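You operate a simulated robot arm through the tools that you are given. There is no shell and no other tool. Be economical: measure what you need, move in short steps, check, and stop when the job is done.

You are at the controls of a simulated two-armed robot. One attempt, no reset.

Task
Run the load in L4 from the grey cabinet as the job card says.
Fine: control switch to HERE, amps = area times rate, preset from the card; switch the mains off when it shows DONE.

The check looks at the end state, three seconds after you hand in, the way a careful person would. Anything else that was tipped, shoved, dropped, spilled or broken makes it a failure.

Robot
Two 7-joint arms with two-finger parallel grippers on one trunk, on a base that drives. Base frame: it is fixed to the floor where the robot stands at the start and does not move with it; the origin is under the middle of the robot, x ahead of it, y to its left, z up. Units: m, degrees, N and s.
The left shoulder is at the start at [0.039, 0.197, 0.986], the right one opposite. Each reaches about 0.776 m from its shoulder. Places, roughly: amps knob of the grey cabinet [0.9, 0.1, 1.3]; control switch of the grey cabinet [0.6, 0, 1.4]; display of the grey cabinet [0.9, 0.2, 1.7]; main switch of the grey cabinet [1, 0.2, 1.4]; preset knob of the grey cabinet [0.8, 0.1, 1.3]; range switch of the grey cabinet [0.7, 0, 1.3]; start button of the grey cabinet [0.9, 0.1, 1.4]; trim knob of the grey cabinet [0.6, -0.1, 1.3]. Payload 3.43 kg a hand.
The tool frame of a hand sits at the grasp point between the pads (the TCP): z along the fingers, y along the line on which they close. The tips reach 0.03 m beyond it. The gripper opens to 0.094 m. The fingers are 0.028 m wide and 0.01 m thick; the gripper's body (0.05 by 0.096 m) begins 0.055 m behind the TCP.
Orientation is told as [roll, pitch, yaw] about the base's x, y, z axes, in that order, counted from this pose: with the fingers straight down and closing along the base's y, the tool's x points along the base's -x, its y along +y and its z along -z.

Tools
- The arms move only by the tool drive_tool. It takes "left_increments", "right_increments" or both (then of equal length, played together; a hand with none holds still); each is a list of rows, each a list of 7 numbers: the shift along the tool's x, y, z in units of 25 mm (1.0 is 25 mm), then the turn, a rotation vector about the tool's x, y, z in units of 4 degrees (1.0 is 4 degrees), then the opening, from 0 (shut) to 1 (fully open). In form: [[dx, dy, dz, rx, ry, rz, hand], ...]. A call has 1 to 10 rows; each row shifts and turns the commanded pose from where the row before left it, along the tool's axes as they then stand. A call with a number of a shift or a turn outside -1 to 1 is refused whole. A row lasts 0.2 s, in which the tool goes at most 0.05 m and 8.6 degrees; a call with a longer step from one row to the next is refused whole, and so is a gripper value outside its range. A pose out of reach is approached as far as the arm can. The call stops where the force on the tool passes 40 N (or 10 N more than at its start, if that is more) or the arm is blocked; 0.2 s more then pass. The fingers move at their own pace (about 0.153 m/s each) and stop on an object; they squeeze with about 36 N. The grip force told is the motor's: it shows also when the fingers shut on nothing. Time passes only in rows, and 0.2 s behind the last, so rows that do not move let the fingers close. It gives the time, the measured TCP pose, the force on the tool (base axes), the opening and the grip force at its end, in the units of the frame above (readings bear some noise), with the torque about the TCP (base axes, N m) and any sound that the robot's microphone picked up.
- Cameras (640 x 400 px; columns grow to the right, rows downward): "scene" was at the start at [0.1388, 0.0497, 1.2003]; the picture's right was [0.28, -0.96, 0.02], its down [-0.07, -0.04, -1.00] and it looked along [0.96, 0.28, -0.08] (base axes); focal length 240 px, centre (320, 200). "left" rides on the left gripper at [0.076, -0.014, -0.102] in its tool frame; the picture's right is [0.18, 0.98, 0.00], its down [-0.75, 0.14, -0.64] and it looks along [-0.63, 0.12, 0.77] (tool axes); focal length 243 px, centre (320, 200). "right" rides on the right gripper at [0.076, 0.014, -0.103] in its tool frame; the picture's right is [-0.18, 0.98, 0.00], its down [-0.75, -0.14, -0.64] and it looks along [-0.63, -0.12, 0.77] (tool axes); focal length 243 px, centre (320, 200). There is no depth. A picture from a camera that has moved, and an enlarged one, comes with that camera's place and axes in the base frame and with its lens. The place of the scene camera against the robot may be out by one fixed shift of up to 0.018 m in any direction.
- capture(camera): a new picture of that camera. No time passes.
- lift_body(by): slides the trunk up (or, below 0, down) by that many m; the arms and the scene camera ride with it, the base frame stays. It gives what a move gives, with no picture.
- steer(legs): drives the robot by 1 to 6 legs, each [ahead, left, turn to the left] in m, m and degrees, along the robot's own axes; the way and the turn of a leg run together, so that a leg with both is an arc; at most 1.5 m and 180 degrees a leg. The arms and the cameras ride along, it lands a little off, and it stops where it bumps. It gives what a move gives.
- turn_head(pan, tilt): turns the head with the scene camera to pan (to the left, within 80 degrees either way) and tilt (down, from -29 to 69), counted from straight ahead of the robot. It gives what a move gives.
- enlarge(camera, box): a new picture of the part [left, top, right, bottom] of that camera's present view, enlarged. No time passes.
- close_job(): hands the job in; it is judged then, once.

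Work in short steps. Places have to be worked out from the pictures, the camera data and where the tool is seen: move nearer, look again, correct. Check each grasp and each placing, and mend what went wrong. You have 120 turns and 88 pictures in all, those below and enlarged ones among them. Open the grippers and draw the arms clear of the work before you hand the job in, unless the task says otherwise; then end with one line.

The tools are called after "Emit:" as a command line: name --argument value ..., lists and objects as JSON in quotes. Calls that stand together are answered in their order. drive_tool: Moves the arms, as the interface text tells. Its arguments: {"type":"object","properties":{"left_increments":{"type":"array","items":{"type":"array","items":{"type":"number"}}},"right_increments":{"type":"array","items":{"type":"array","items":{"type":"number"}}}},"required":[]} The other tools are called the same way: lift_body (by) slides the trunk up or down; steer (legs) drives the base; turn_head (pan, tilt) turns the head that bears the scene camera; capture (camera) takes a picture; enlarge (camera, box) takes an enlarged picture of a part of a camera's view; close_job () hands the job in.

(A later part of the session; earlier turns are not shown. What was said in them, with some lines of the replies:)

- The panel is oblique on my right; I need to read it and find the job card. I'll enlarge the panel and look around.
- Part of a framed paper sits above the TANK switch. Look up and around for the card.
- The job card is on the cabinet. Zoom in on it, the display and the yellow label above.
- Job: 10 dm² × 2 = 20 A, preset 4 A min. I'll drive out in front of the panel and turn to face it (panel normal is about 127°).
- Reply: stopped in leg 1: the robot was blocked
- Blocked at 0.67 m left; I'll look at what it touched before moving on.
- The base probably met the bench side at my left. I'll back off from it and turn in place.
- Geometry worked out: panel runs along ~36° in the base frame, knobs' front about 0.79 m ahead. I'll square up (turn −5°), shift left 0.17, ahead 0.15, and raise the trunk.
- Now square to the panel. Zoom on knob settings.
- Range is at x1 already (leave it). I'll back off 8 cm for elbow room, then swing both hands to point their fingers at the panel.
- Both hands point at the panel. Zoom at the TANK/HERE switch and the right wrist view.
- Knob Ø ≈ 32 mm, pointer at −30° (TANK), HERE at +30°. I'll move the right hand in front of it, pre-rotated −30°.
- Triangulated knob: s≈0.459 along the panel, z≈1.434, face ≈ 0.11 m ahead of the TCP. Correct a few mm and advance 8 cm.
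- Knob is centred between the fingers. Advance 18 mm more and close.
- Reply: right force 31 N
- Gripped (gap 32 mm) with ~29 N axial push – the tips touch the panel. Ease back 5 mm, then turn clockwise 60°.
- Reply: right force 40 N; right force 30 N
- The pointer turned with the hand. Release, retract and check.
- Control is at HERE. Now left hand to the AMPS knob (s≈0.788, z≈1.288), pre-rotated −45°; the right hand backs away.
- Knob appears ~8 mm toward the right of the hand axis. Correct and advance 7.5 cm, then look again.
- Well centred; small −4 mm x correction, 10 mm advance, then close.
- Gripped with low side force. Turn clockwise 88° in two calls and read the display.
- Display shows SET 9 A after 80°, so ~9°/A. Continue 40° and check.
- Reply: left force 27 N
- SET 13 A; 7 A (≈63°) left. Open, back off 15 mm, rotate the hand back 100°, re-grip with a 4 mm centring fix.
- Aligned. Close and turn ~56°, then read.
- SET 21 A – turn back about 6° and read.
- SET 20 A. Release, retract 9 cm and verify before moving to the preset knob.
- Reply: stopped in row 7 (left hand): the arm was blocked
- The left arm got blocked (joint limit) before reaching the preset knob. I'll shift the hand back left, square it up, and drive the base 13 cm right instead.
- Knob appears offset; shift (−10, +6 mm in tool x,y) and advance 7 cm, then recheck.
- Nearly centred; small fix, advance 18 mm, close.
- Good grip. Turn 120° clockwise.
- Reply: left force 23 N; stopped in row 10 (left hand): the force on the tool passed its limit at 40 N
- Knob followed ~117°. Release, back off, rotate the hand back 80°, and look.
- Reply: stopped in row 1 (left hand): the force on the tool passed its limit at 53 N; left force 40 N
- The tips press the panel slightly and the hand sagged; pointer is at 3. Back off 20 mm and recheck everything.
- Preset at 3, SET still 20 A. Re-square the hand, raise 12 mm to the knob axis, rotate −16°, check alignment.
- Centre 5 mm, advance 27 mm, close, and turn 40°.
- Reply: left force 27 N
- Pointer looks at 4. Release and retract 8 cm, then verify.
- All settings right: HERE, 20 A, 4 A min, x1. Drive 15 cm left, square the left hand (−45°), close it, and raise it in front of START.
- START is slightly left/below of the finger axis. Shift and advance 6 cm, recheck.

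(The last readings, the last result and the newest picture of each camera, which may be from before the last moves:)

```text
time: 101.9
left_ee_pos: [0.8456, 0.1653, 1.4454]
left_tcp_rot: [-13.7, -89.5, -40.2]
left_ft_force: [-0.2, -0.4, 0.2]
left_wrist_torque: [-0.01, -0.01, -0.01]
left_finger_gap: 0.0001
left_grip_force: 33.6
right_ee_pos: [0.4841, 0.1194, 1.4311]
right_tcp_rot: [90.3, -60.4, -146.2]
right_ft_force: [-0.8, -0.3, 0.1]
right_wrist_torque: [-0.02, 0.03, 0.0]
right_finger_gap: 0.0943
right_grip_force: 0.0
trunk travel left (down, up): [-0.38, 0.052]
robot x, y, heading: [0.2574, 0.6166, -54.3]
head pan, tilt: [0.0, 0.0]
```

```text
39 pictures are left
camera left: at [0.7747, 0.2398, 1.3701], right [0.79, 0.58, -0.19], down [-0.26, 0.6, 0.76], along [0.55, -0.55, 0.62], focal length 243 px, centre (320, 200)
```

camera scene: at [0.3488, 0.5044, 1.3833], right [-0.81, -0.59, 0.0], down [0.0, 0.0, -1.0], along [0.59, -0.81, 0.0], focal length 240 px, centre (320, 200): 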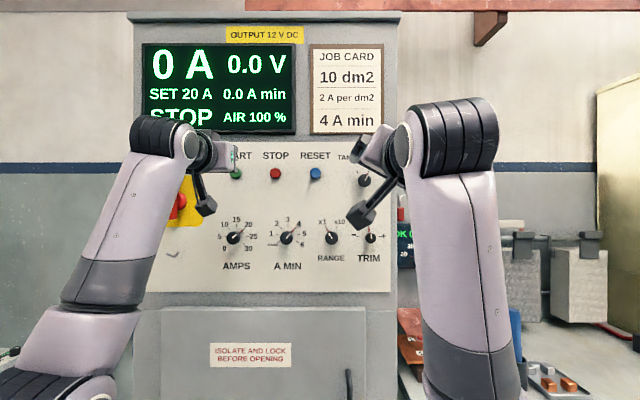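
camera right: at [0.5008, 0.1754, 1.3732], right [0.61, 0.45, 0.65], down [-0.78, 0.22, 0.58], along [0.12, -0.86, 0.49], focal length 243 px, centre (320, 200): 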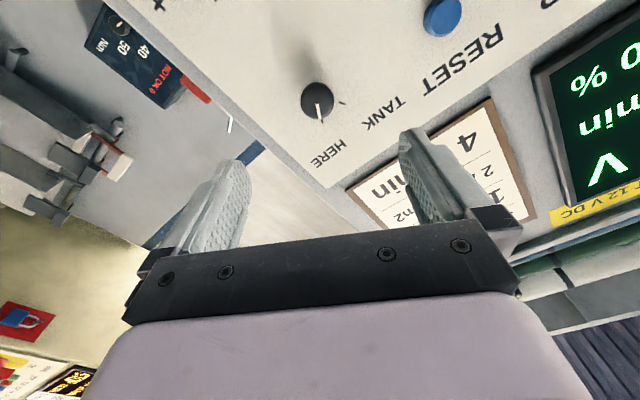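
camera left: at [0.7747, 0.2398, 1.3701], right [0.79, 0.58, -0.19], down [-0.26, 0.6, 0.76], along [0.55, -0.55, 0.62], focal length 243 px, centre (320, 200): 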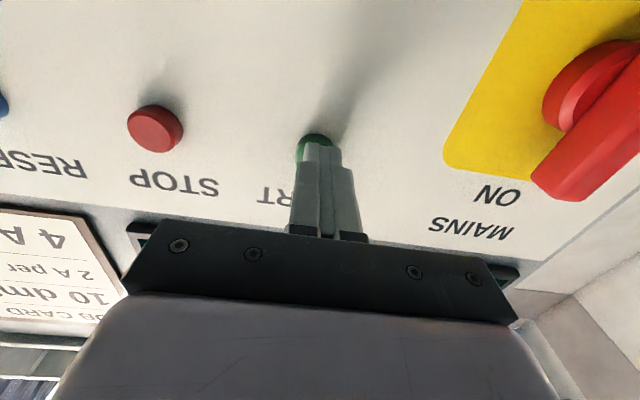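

Shift −5 mm and press gently (up to ~17 mm, force-guarded), then withdraw.

Emit:
drive_tool --left_increments '[[0, -0.2, 0, 0, 0, 0, 0], [0, 0, 0.25, 0, 0, 0, 0], [0, 0, 0.2, 0, 0, 0, 0], [0, 0, 0.2, 0, 0, 0, 0]]'

Emit:
capture --camera "scene"

```text
time: 102.9
left_ee_pos: [0.849, 0.1524, 1.447]
left_tcp_rot: [-11.3, -89.5, -42.8]
left_ft_force: [-15.0, 15.8, -10.7]
left_wrist_torque: [0.17, 0.1, -0.07]
left_finger_gap: 0.0002
left_grip_force: 33.6
right_ee_pos: [0.4826, 0.1218, 1.4321]
right_tcp_rot: [90.8, -60.4, -146.4]
right_ft_force: [0.7, -0.2, 0.5]
right_wrist_torque: [0.02, 0.0, 0.01]
right_finger_gap: 0.0939
right_grip_force: 0.1
trunk travel left (down, up): [-0.38, 0.052]
robot x, y, heading: [0.2578, 0.6147, -53.9]
head pan, tilt: [0.0, 0.0]
heard: click
```

```text
38 pictures are left
camera scene: at [0.3472, 0.5069, 1.3834], right [-0.81, -0.59, 0.0], down [0.0, 0.0, -1.0], along [0.59, -0.81, 0.0], focal length 240 px, centre (320, 200)
```

scene: 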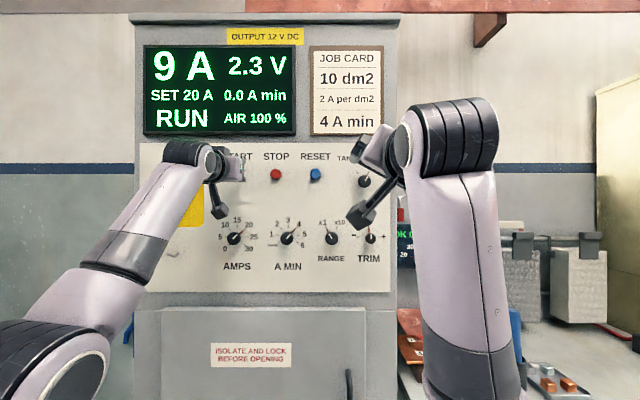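

RUN, current ramping. Withdraw and move the left hand in front of the mains handle (open), reading the display on the way.

Emit:
drive_tool --left_increments '[[0, 0, -1, 0, 0, 0, 0], [0, 0, -1, 0, 0, 0, 0], [0, 0, -1, 0, 0, 0, 0], [0, 0, -1, 0, 0, 0, 0], [0.3, 1, -0.2, 0, 0, 0, 1], [0.4, 1, 0, 0, 0, 0, 1], [0.4, 1, 0, 0, 0, 0, 1], [0.4, 1, 0, 0, 0, 0, 1], [0.4, 1, 0, 0, 0, 0, 1], [0.5, 1, 0, 0, 0, 0, 1]]'

Emit:
capture --camera "left"

Emit:
capture --camera "scene"

```text
time: 105.1
left_ee_pos: [0.91, 0.323, 1.3868]
left_tcp_rot: [-13.0, -89.5, -40.8]
left_ft_force: [-0.4, 0.2, 0.3]
left_wrist_torque: [0.05, -0.01, 0.0]
left_finger_gap: 0.094
left_grip_force: 0.1
right_ee_pos: [0.4847, 0.1189, 1.431]
right_tcp_rot: [90.4, -60.3, -146.1]
right_ft_force: [0.1, 0.1, -0.2]
right_wrist_torque: [-0.01, -0.01, 0.0]
right_finger_gap: 0.0938
right_grip_force: 0.0
trunk travel left (down, up): [-0.38, 0.052]
robot x, y, heading: [0.2573, 0.6135, -54.1]
head pan, tilt: [0.0, 0.0]
```

```text
37 pictures are left
camera left: at [0.8382, 0.3981, 1.311], right [0.79, 0.58, -0.19], down [-0.26, 0.6, 0.76], along [0.55, -0.55, 0.62], focal length 243 px, centre (320, 200)
```

left: 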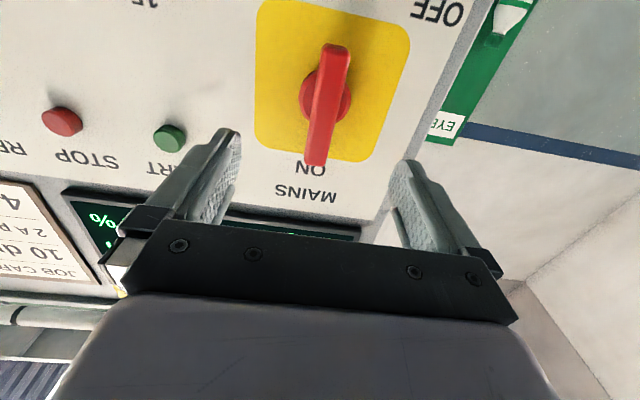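

```text
36 pictures are left
camera scene: at [0.3497, 0.5046, 1.3833], right [-0.81, -0.59, 0.0], down [0.0, 0.0, -1.0], along [0.59, -0.81, 0.0], focal length 240 px, centre (320, 200)
```

scene: 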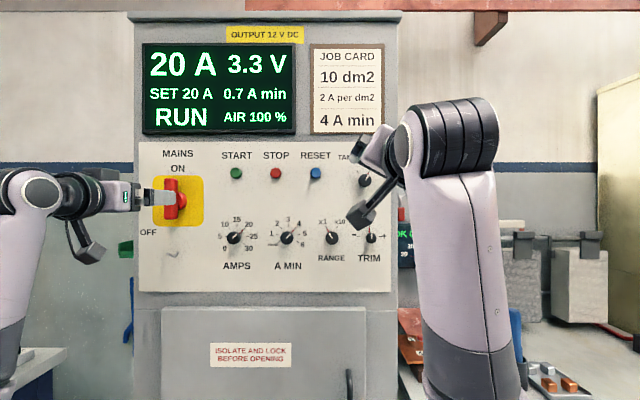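

20 A at RUN, 0.7 A min counted. Meanwhile align with the handle: shift slightly and advance 6.5 cm without gripping.

Emit:
drive_tool --left_increments '[[0.2, 0.25, 0.65, 0, 0, 0, 1], [0, 0, 0.65, 0, 0, 0, 1], [0, 0, 0.65, 0, 0, 0, 1], [0, 0, 0.65, 0, 0, 0, 1]]'

Emit:
capture --camera "left"

Emit:
enlarge --camera "scene" --box '[100, 40, 300, 240]'

```text
time: 106.1
left_ee_pos: [0.9508, 0.2742, 1.3826]
left_tcp_rot: [-5.3, -89.4, -48.7]
left_ft_force: [-0.3, -0.6, 0.2]
left_wrist_torque: [-0.02, 0.05, 0.0]
left_finger_gap: 0.0942
left_grip_force: 0.1
right_ee_pos: [0.4829, 0.1189, 1.4307]
right_tcp_rot: [90.4, -60.2, -146.3]
right_ft_force: [0.5, -0.1, 0.2]
right_wrist_torque: [0.0, -0.01, -0.02]
right_finger_gap: 0.0938
right_grip_force: 0.0
trunk travel left (down, up): [-0.38, 0.052]
robot x, y, heading: [0.2564, 0.6142, -53.8]
head pan, tilt: [0.0, 0.0]
```

```text
35 pictures are left
camera left: at [0.8804, 0.3488, 1.3063], right [0.79, 0.58, -0.18], down [-0.26, 0.6, 0.76], along [0.55, -0.56, 0.62], focal length 243 px, centre (320, 200)
```

left: 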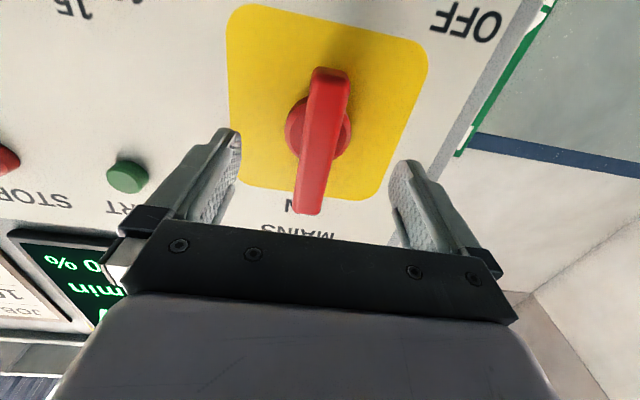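

```text
2.00 times, centred on (200, 140) of scene
camera zoom: at [0.3492, 0.5042, 1.3832], right [-0.81, -0.59, 0.0], down [0.0, 0.0, -1.0], along [0.59, -0.81, 0.0], focal length 480 px, centre (560, 320)
```

zoom: 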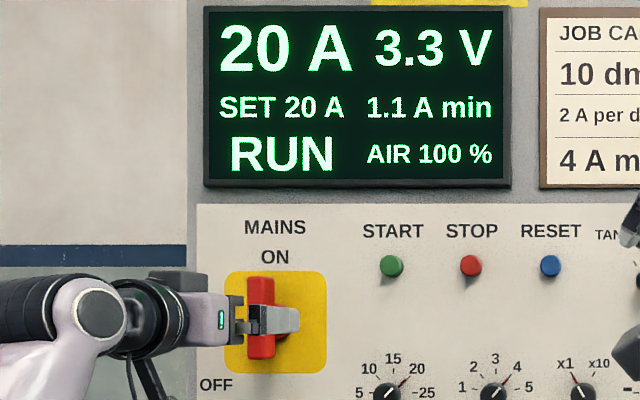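

1.1 A min; ~9 s to go. Fine-align (+6 mm x, +20 mm in) and wait.

Emit:
drive_tool --left_increments '[[0.24, 0, 0.4, 0, 0, 0, 1], [0, 0, 0.4, 0, 0, 0, 1], [0, 0, 0, 0, 0, 0, 1], [0, 0, 0, 0, 0, 0, 1], [0, 0, 0, 0, 0, 0, 1], [0, 0, 0, 0, 0, 0, 1], [0, 0, 0, 0, 0, 0, 1], [0, 0, 0, 0, 0, 0, 1], [0, 0, 0, 0, 0, 0, 1], [0, 0, 0, 0, 0, 0, 1]]'

Emit:
capture --camera "left"

Emit:
drive_tool --left_increments '[[0, 0, 0, 0, 0, 0, 1], [0, 0, 0, 0, 0, 0, 1], [0, 0, 0, 0, 0, 0, 1], [0, 0, 0, 0, 0, 0, 1], [0, 0, 0, 0, 0, 0, 1], [0, 0, 0, 0, 0, 0, 1], [0, 0, 0, 0, 0, 0, 1], [0, 0, 0, 0, 0, 0, 1], [0, 0, 0, 0, 0, 0, 1], [0, 0, 0, 0, 0, 0, 1]]'

Emit:
drive_tool --left_increments '[[0, 0, 0, 0, 0, 0, 1], [0, 0, 0, 0, 0, 0, 1], [0, 0, 0, 0, 0, 0, 1], [0, 0, 0, 0, 0, 0, 1], [0, 0, 0, 0, 0, 0, 1], [0, 0, 0, 0, 0, 0, 1], [0, 0, 0, 0, 0, 0, 1], [0, 0, 0, 0, 0, 0, 1], [0, 0, 0, 0, 0, 0, 1], [0, 0, 0, 0, 0, 0, 1]]'

Emit:
drive_tool --left_increments '[[0, 0, 0, 0, 0, 0, 1], [0, 0, 0, 0, 0, 0, 1], [0, 0, 0, 0, 0, 0, 1], [0, 0, 0, 0, 0, 0, 1], [0, 0, 0, 0, 0, 0, 1], [0, 0, 0, 0, 0, 0, 1], [0, 0, 0, 0, 0, 0, 1], [0, 0, 0, 0, 0, 0, 1], [0, 0, 0, 0, 0, 0, 1], [0, 0, 0, 0, 0, 0, 1]]'

Emit:
enlarge --camera "scene" --box '[100, 40, 300, 240]'

```text
time: 108.3
left_ee_pos: [0.9638, 0.2592, 1.3754]
left_tcp_rot: [-12.0, -89.5, -41.9]
left_ft_force: [0.0, -0.1, -0.2]
left_wrist_torque: [0.0, -0.01, 0.0]
left_finger_gap: 0.0938
left_grip_force: 0.0
right_ee_pos: [0.4833, 0.1193, 1.4309]
right_tcp_rot: [90.4, -60.4, -146.2]
right_ft_force: [0.3, 0.5, 0.1]
right_wrist_torque: [-0.02, -0.01, 0.0]
right_finger_gap: 0.0942
right_grip_force: 0.0
trunk travel left (down, up): [-0.38, 0.052]
robot x, y, heading: [0.2556, 0.6156, -53.8]
head pan, tilt: [0.0, 0.0]
```

```text
33 pictures are left
camera left: at [0.8934, 0.333, 1.2997], right [0.79, 0.58, -0.19], down [-0.26, 0.6, 0.76], along [0.55, -0.55, 0.62], focal length 243 px, centre (320, 200)
```

left: 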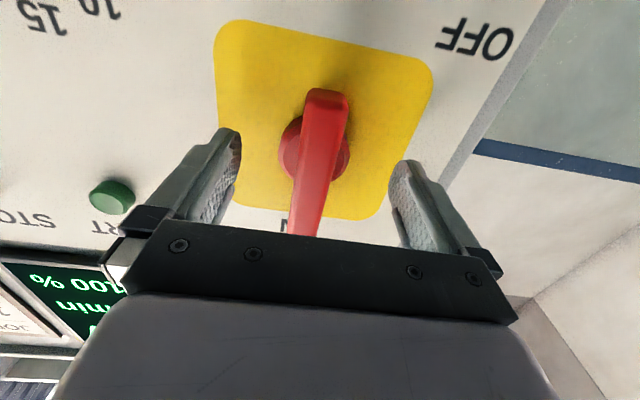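

```text
time: 110.5
left_ee_pos: [0.9649, 0.2582, 1.3747]
left_tcp_rot: [-12.5, -89.6, -41.5]
left_ft_force: [0.1, -0.5, 0.1]
left_wrist_torque: [0.01, -0.02, 0.0]
left_finger_gap: 0.0939
left_grip_force: 0.0
right_ee_pos: [0.4847, 0.1184, 1.4307]
right_tcp_rot: [90.4, -60.4, -146.2]
right_ft_force: [-0.9, -0.1, 0.0]
right_wrist_torque: [-0.02, -0.03, 0.01]
right_finger_gap: 0.0943
right_grip_force: 0.0
trunk travel left (down, up): [-0.38, 0.052]
robot x, y, heading: [0.2577, 0.6161, -54.0]
head pan, tilt: [0.0, 0.0]
```

```text
time: 112.7
left_ee_pos: [0.9642, 0.2584, 1.3752]
left_tcp_rot: [-12.5, -89.5, -41.7]
left_ft_force: [0.5, -0.5, 0.4]
left_wrist_torque: [-0.03, 0.0, -0.04]
left_finger_gap: 0.0938
left_grip_force: 0.1
right_ee_pos: [0.4837, 0.119, 1.4306]
right_tcp_rot: [90.3, -60.4, -146.3]
right_ft_force: [0.0, 0.2, -0.5]
right_wrist_torque: [-0.03, -0.01, -0.01]
right_finger_gap: 0.094
right_grip_force: 0.0
trunk travel left (down, up): [-0.38, 0.052]
robot x, y, heading: [0.255, 0.6178, -53.9]
head pan, tilt: [0.0, 0.0]
```

```text
time: 114.9
left_ee_pos: [0.9648, 0.2584, 1.375]
left_tcp_rot: [-12.3, -89.5, -41.8]
left_ft_force: [0.3, -0.3, -0.7]
left_wrist_torque: [0.01, -0.03, -0.04]
left_finger_gap: 0.0938
left_grip_force: 0.2
right_ee_pos: [0.4844, 0.1205, 1.4305]
right_tcp_rot: [90.4, -60.4, -146.2]
right_ft_force: [0.1, -0.1, 1.1]
right_wrist_torque: [-0.02, 0.01, -0.02]
right_finger_gap: 0.0942
right_grip_force: 0.0
trunk travel left (down, up): [-0.38, 0.052]
robot x, y, heading: [0.2594, 0.6152, -54.2]
head pan, tilt: [0.0, 0.0]
```

```text
2.00 times, centred on (200, 140) of scene
camera zoom: at [0.3492, 0.5043, 1.3833], right [-0.81, -0.59, 0.0], down [0.0, 0.0, -1.0], along [0.59, -0.81, 0.0], focal length 480 px, centre (560, 320)
```

zoom: 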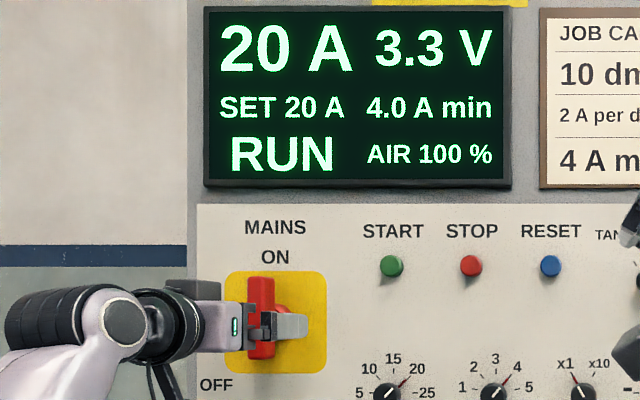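

4.0 A min reached; check that it shows DONE, advancing 9 mm over the handle meanwhile (not gripping).

Emit:
drive_tool --left_increments '[[0, 0, 0.36, 0, 0, 0, 1], [0, 0, 0, 0, 0, 0, 1], [0, 0, 0, 0, 0, 0, 1]]'

Emit:
enlarge --camera "scene" --box '[100, 40, 300, 240]'

Emit:
capture --camera "left"

```text
time: 115.7
left_ee_pos: [0.9695, 0.2503, 1.3759]
left_tcp_rot: [-11.0, -89.5, -43.0]
left_ft_force: [-0.1, 0.3, 0.3]
left_wrist_torque: [-0.04, -0.01, 0.02]
left_finger_gap: 0.094
left_grip_force: 0.0
right_ee_pos: [0.4846, 0.1201, 1.4312]
right_tcp_rot: [90.4, -60.3, -146.2]
right_ft_force: [0.6, -0.9, 0.2]
right_wrist_torque: [0.03, -0.01, 0.02]
right_finger_gap: 0.0942
right_grip_force: 0.0
trunk travel left (down, up): [-0.38, 0.052]
robot x, y, heading: [0.2563, 0.6161, -53.7]
head pan, tilt: [0.0, 0.0]
```

```text
2.00 times, centred on (200, 140) of scene
camera zoom: at [0.3492, 0.5043, 1.3833], right [-0.81, -0.59, 0.0], down [0.0, 0.0, -1.0], along [0.59, -0.81, 0.0], focal length 480 px, centre (560, 320)
```

zoom: 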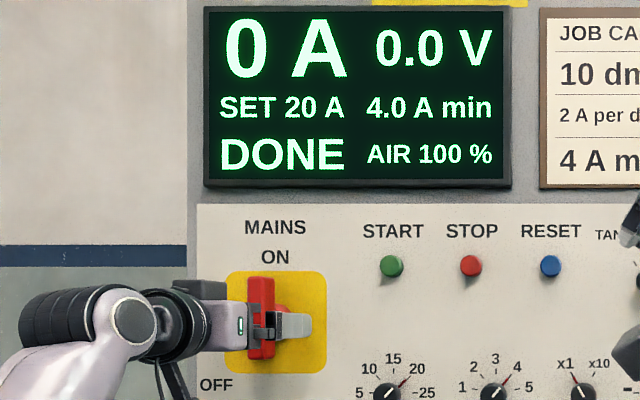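

```text
30 pictures are left
camera left: at [0.8985, 0.326, 1.3003], right [0.79, 0.58, -0.19], down [-0.26, 0.6, 0.76], along [0.55, -0.55, 0.62], focal length 243 px, centre (320, 200)
```

left: 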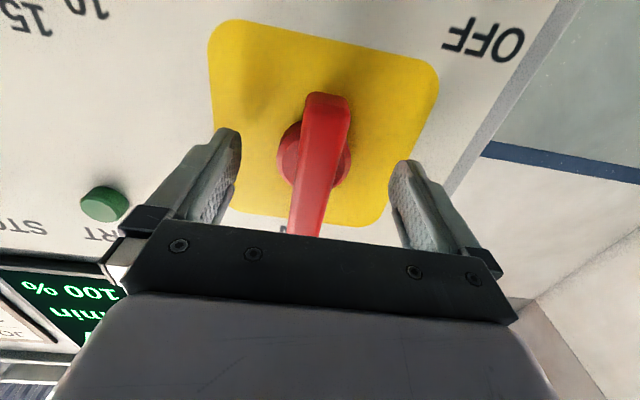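

DONE with 4.0 A min. Close on the mains handle.

Emit:
drive_tool --left_increments '[[0, 0, 0, 0, 0, 0, 0], [0, 0, 0, 0, 0, 0, 0], [0, 0, 0, 0, 0, 0, 0]]'

Emit:
capture --camera "left"

```text
time: 116.5
left_ee_pos: [0.966, 0.252, 1.3788]
left_tcp_rot: [-5.6, -89.7, -48.6]
left_ft_force: [-22.8, 12.0, -10.4]
left_wrist_torque: [-0.71, -0.53, -0.37]
left_finger_gap: 0.0217
left_grip_force: 45.3
right_ee_pos: [0.4806, 0.1205, 1.4322]
right_tcp_rot: [90.7, -60.4, -146.5]
right_ft_force: [0.4, 0.4, -0.5]
right_wrist_torque: [0.02, -0.03, -0.01]
right_finger_gap: 0.0941
right_grip_force: 0.1
trunk travel left (down, up): [-0.38, 0.052]
robot x, y, heading: [0.2557, 0.6183, -54.0]
head pan, tilt: [0.0, 0.0]
```

```text
29 pictures are left
camera left: at [0.8943, 0.3272, 1.3026], right [0.8, 0.58, -0.18], down [-0.26, 0.6, 0.76], along [0.55, -0.56, 0.63], focal length 243 px, centre (320, 200)
```

left: 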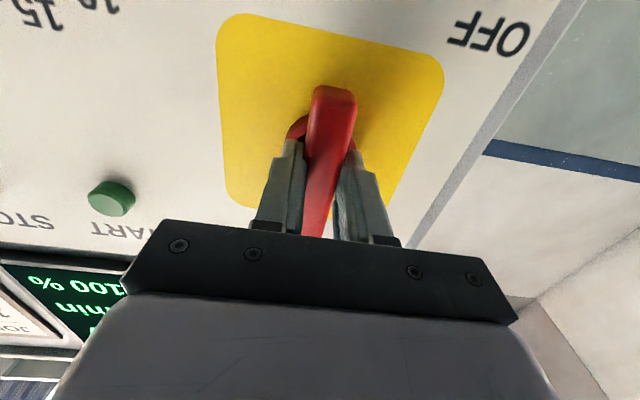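

Gripped the bar. Turn counter-clockwise in steps.

Emit:
drive_tool --left_increments '[[0.0, -0.12, -0.08, 0, 0, 0, 0], [0, 0, 0, 0, 0, -1, 0], [0, 0, 0, 0, 0, -1, 0], [0, 0, 0, 0, 0, -1, 0], [0, 0, 0, 0, 0, -1, 0], [0, 0, 0, 0, 0, -1, 0], [0, 0, 0, 0, 0, -1, 0], [0, 0, 0, 0, 0, -1, 0], [0, 0, 0, 0, 0, -1, 0], [0, 0, 0, 0, 0, -1, 0]]'

Emit:
drive_tool --left_increments '[[0, 0, 0, 0, 0, -1, 0], [0, 0, 0, 0, 0, -1, 0], [0, 0, 0, 0, 0, -1, 0], [0, 0, 0, 0, 0, -1, 0], [0, 0, 0, 0, 0, -1, 0], [0, 0, 0, 0, 0, -1, 0], [0, 0, 0, 0, 0, -1, 0], [0, 0, 0, 0, 0, -1, 0]]'

Emit:
capture --camera "left"

Emit:
capture --camera "scene"

```text
time: 118.7
left_ee_pos: [0.9651, 0.2516, 1.3789]
left_tcp_rot: [-89.7, -53.9, 35.9]
left_ft_force: [6.1, -9.1, 21.1]
left_wrist_torque: [0.09, -0.02, -0.9]
left_finger_gap: 0.0215
left_grip_force: 44.7
right_ee_pos: [0.4833, 0.1183, 1.4309]
right_tcp_rot: [90.4, -60.3, -146.2]
right_ft_force: [0.8, 0.1, 0.5]
right_wrist_torque: [0.0, -0.01, -0.03]
right_finger_gap: 0.094
right_grip_force: 0.0
trunk travel left (down, up): [-0.38, 0.052]
robot x, y, heading: [0.2536, 0.6124, -54.0]
head pan, tilt: [0.0, 0.0]
```

```text
time: 120.5
left_ee_pos: [0.9645, 0.2523, 1.3801]
left_tcp_rot: [-90.1, -21.9, 36.2]
left_ft_force: [8.6, -12.6, 26.0]
left_wrist_torque: [0.0, -0.08, -1.17]
left_finger_gap: 0.022
left_grip_force: 45.1
right_ee_pos: [0.4827, 0.1178, 1.4307]
right_tcp_rot: [90.4, -60.3, -146.2]
right_ft_force: [0.4, 0.1, -0.1]
right_wrist_torque: [0.0, 0.02, -0.03]
right_finger_gap: 0.0939
right_grip_force: 0.1
trunk travel left (down, up): [-0.38, 0.052]
robot x, y, heading: [0.2553, 0.6128, -54.1]
head pan, tilt: [0.0, 0.0]
```

```text
28 pictures are left
camera left: at [0.8428, 0.2892, 1.3638], right [0.16, 0.11, -0.98], down [0.23, 0.96, 0.15], along [0.96, -0.25, 0.13], focal length 243 px, centre (320, 200)
```

left: 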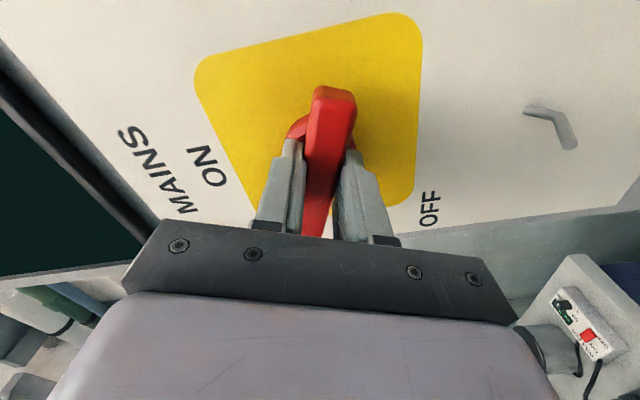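

```text
27 pictures are left
camera scene: at [0.3479, 0.5037, 1.3834], right [-0.81, -0.59, 0.0], down [0.0, 0.0, -1.0], along [0.59, -0.81, 0.0], focal length 240 px, centre (320, 200)
```

scene: 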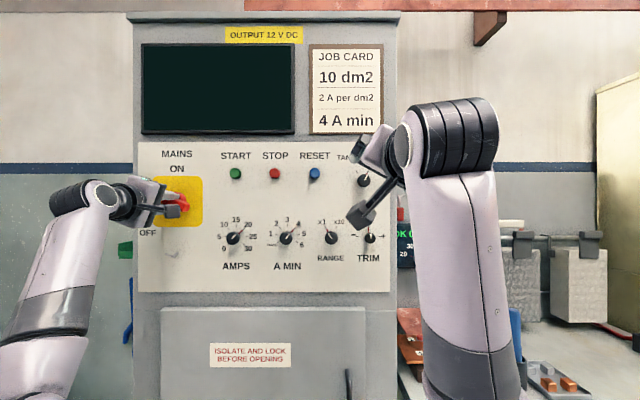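

Display is dark; continue to the full 90° position.

Emit:
drive_tool --left_increments '[[0, 0, 0, 0, 0, -1, 0], [0, 0, 0, 0, 0, -1, 0], [0, 0, 0, 0, 0, -1, 0], [0, 0, 0, 0, 0, -1, 0], [0, 0, 0, 0, 0, -1, 0], [0, 0, 0, 0, 0, -1, 0]]'

Emit:
capture --camera "left"

```text
time: 121.9
left_ee_pos: [0.9627, 0.2508, 1.3806]
left_tcp_rot: [-90.1, 1.7, 36.1]
left_ft_force: [8.9, -13.1, 26.2]
left_wrist_torque: [0.75, -1.46, -0.24]
left_finger_gap: 0.0224
left_grip_force: 44.8
right_ee_pos: [0.4818, 0.1192, 1.4305]
right_tcp_rot: [90.5, -60.2, -146.2]
right_ft_force: [1.6, -0.8, 0.4]
right_wrist_torque: [-0.01, 0.01, 0.02]
right_finger_gap: 0.0939
right_grip_force: 0.1
trunk travel left (down, up): [-0.38, 0.052]
robot x, y, heading: [0.2541, 0.6161, -54.3]
head pan, tilt: [0.0, 0.0]
```

```text
26 pictures are left
camera left: at [0.8427, 0.2891, 1.3962], right [-0.17, -0.13, -0.98], down [0.23, 0.96, -0.16], along [0.96, -0.25, -0.14], focal length 243 px, centre (320, 200)
```

left: 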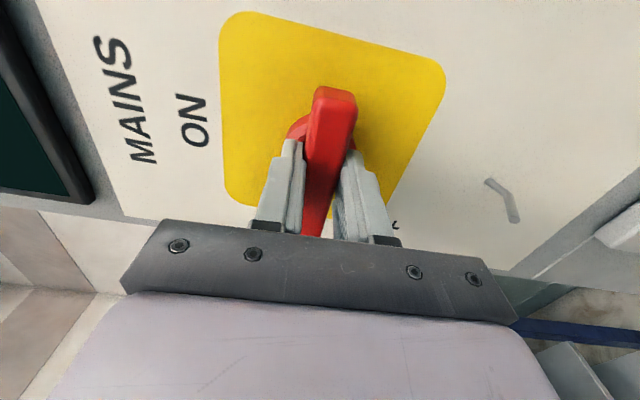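

At 90° (horizontal, torque shows the stop). Release, retract both arms and check.

Emit:
drive_tool --left_increments '[[0, 0, 0, 0, 0, 0.4, 0], [0, 0, 0, 0, 0, 0, 0.8], [0, 0, 0, 0, 0, 0, 0.8], [0, 0, -0.8, 0, 0, 0, 0.8], [0, 0, -1, 0, 0, 0, 0.8], [0, 0, -1, 0, 0, 0, 0.8], [0, 0, -1, 0, 0, 0, 1], [0, 0, -1, 0, 0, 0, 1]]'

Emit:
steer --legs '[[-0.12, 0, 0]]'

Emit:
capture --camera "scene"

Emit:
capture --camera "left"

```text
time: 122.5
left_ee_pos: [0.9639, 0.2521, 1.3614]
left_tcp_rot: [-87.4, 0.6, 35.5]
left_ft_force: [-25.6, 25.2, -20.9]
left_wrist_torque: [-0.41, -0.49, -0.04]
left_finger_gap: 0.0623
left_grip_force: 0.1
right_ee_pos: [0.4809, 0.1241, 1.4316]
right_tcp_rot: [90.8, -60.3, -146.4]
right_ft_force: [0.4, 0.0, 0.1]
right_wrist_torque: [-0.01, 0.02, 0.0]
right_finger_gap: 0.0939
right_grip_force: 0.0
trunk travel left (down, up): [-0.38, 0.052]
robot x, y, heading: [0.254, 0.6154, -53.9]
head pan, tilt: [0.0, 0.0]
stopped in row 2 (left hand): the force on the tool passed its limit at 51 N (the readings are from after the stop); the commanded pose is now the measured one
```

```text
time: 123.8
left_ee_pos: [0.8954, 0.3473, 1.3632]
left_tcp_rot: [-87.6, 0.7, 35.7]
left_ft_force: [0.1, 0.5, 1.1]
left_wrist_torque: [0.03, 0.02, 0.02]
left_finger_gap: 0.0753
left_grip_force: 0.0
right_ee_pos: [0.414, 0.2184, 1.4315]
right_tcp_rot: [90.5, -60.3, -146.2]
right_ft_force: [-0.5, 0.3, 0.2]
right_wrist_torque: [0.0, 0.02, 0.0]
right_finger_gap: 0.0941
right_grip_force: 0.1
trunk travel left (down, up): [-0.38, 0.052]
robot x, y, heading: [0.1826, 0.7136, -53.7]
head pan, tilt: [0.0, 0.0]
```

```text
25 pictures are left
camera scene: at [0.2771, 0.6037, 1.3834], right [-0.81, -0.59, 0.0], down [0.0, 0.0, -1.0], along [0.59, -0.81, 0.0], focal length 240 px, centre (320, 200)
```

scene: 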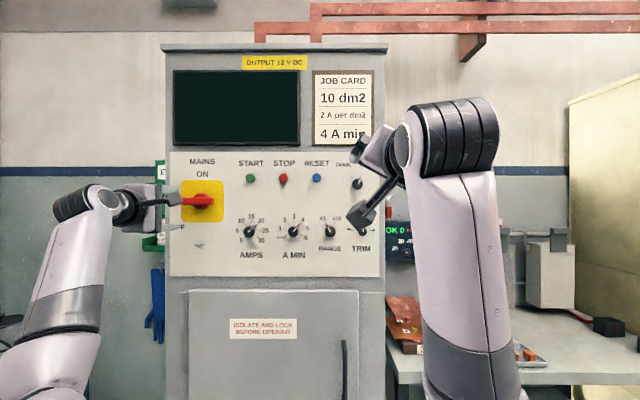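

```text
24 pictures are left
camera left: at [0.7748, 0.3865, 1.3825], right [-0.18, -0.08, -0.98], down [0.23, 0.96, -0.13], along [0.95, -0.25, -0.16], focal length 243 px, centre (320, 200)
```

left: 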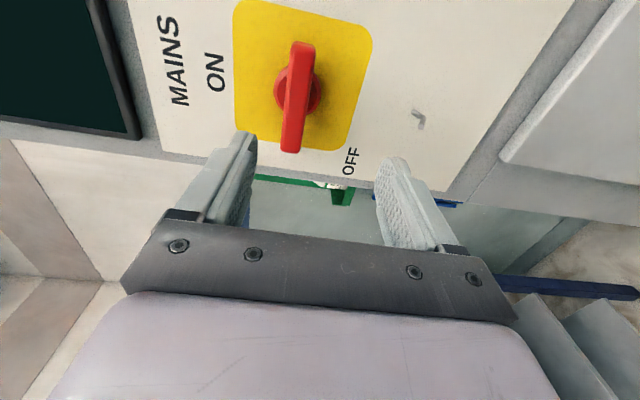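

Mains is OFF, handle horizontal. Draw both hands back further with grippers open and take a final look at the panel.

Emit:
drive_tool --left_increments '[[0, 0, -0.8, 0, 0, 0, 1], [0, 0, -0.8, 0, 0, 0, 1], [0, 0, -0.8, 0, 0, 0, 1]]'

Emit:
enlarge --camera "scene" --box '[160, 60, 390, 280]'

```text
time: 124.5
left_ee_pos: [0.8602, 0.397, 1.366]
left_tcp_rot: [-87.6, 0.8, 35.7]
left_ft_force: [0.1, 0.1, 0.3]
left_wrist_torque: [0.0, -0.01, -0.03]
left_finger_gap: 0.0939
left_grip_force: 0.0
right_ee_pos: [0.4127, 0.2179, 1.4299]
right_tcp_rot: [90.4, -60.3, -146.1]
right_ft_force: [-1.0, -0.4, -0.5]
right_wrist_torque: [0.02, -0.03, -0.01]
right_finger_gap: 0.094
right_grip_force: 0.0
trunk travel left (down, up): [-0.38, 0.052]
robot x, y, heading: [0.1806, 0.7136, -53.8]
head pan, tilt: [0.0, 0.0]
```

```text
1.82 times, centred on (275, 170) of scene
camera zoom: at [0.2775, 0.6031, 1.3833], right [-0.81, -0.59, 0.0], down [0.0, 0.0, -1.0], along [0.59, -0.81, 0.0], focal length 437 px, centre (402, 254)
```

zoom: 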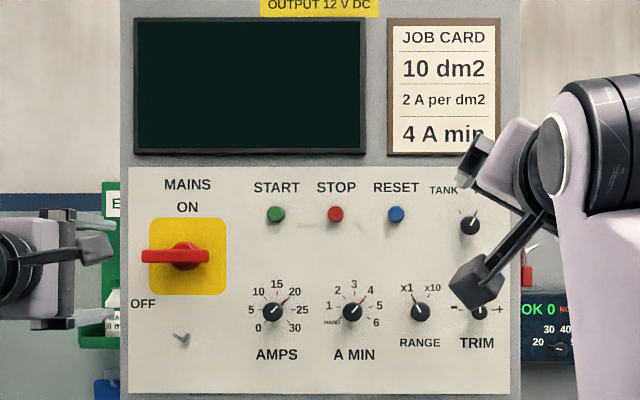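

Everything is set as intended: HERE, 20 A, 4 A min, x1, mains OFF and arms clear. Handing in.

Emit:
close_job

```text
The job is handed in.
```

The L4 load ran as the job card says: control at HERE, 20 A (10 dm² × 2 A per dm²) and a 4 A min preset. The display showed DONE at 4.0 A min, then I switched the mains off. Early on, the base stopped against something on its left, probably the bench, and I saw nothing moved.
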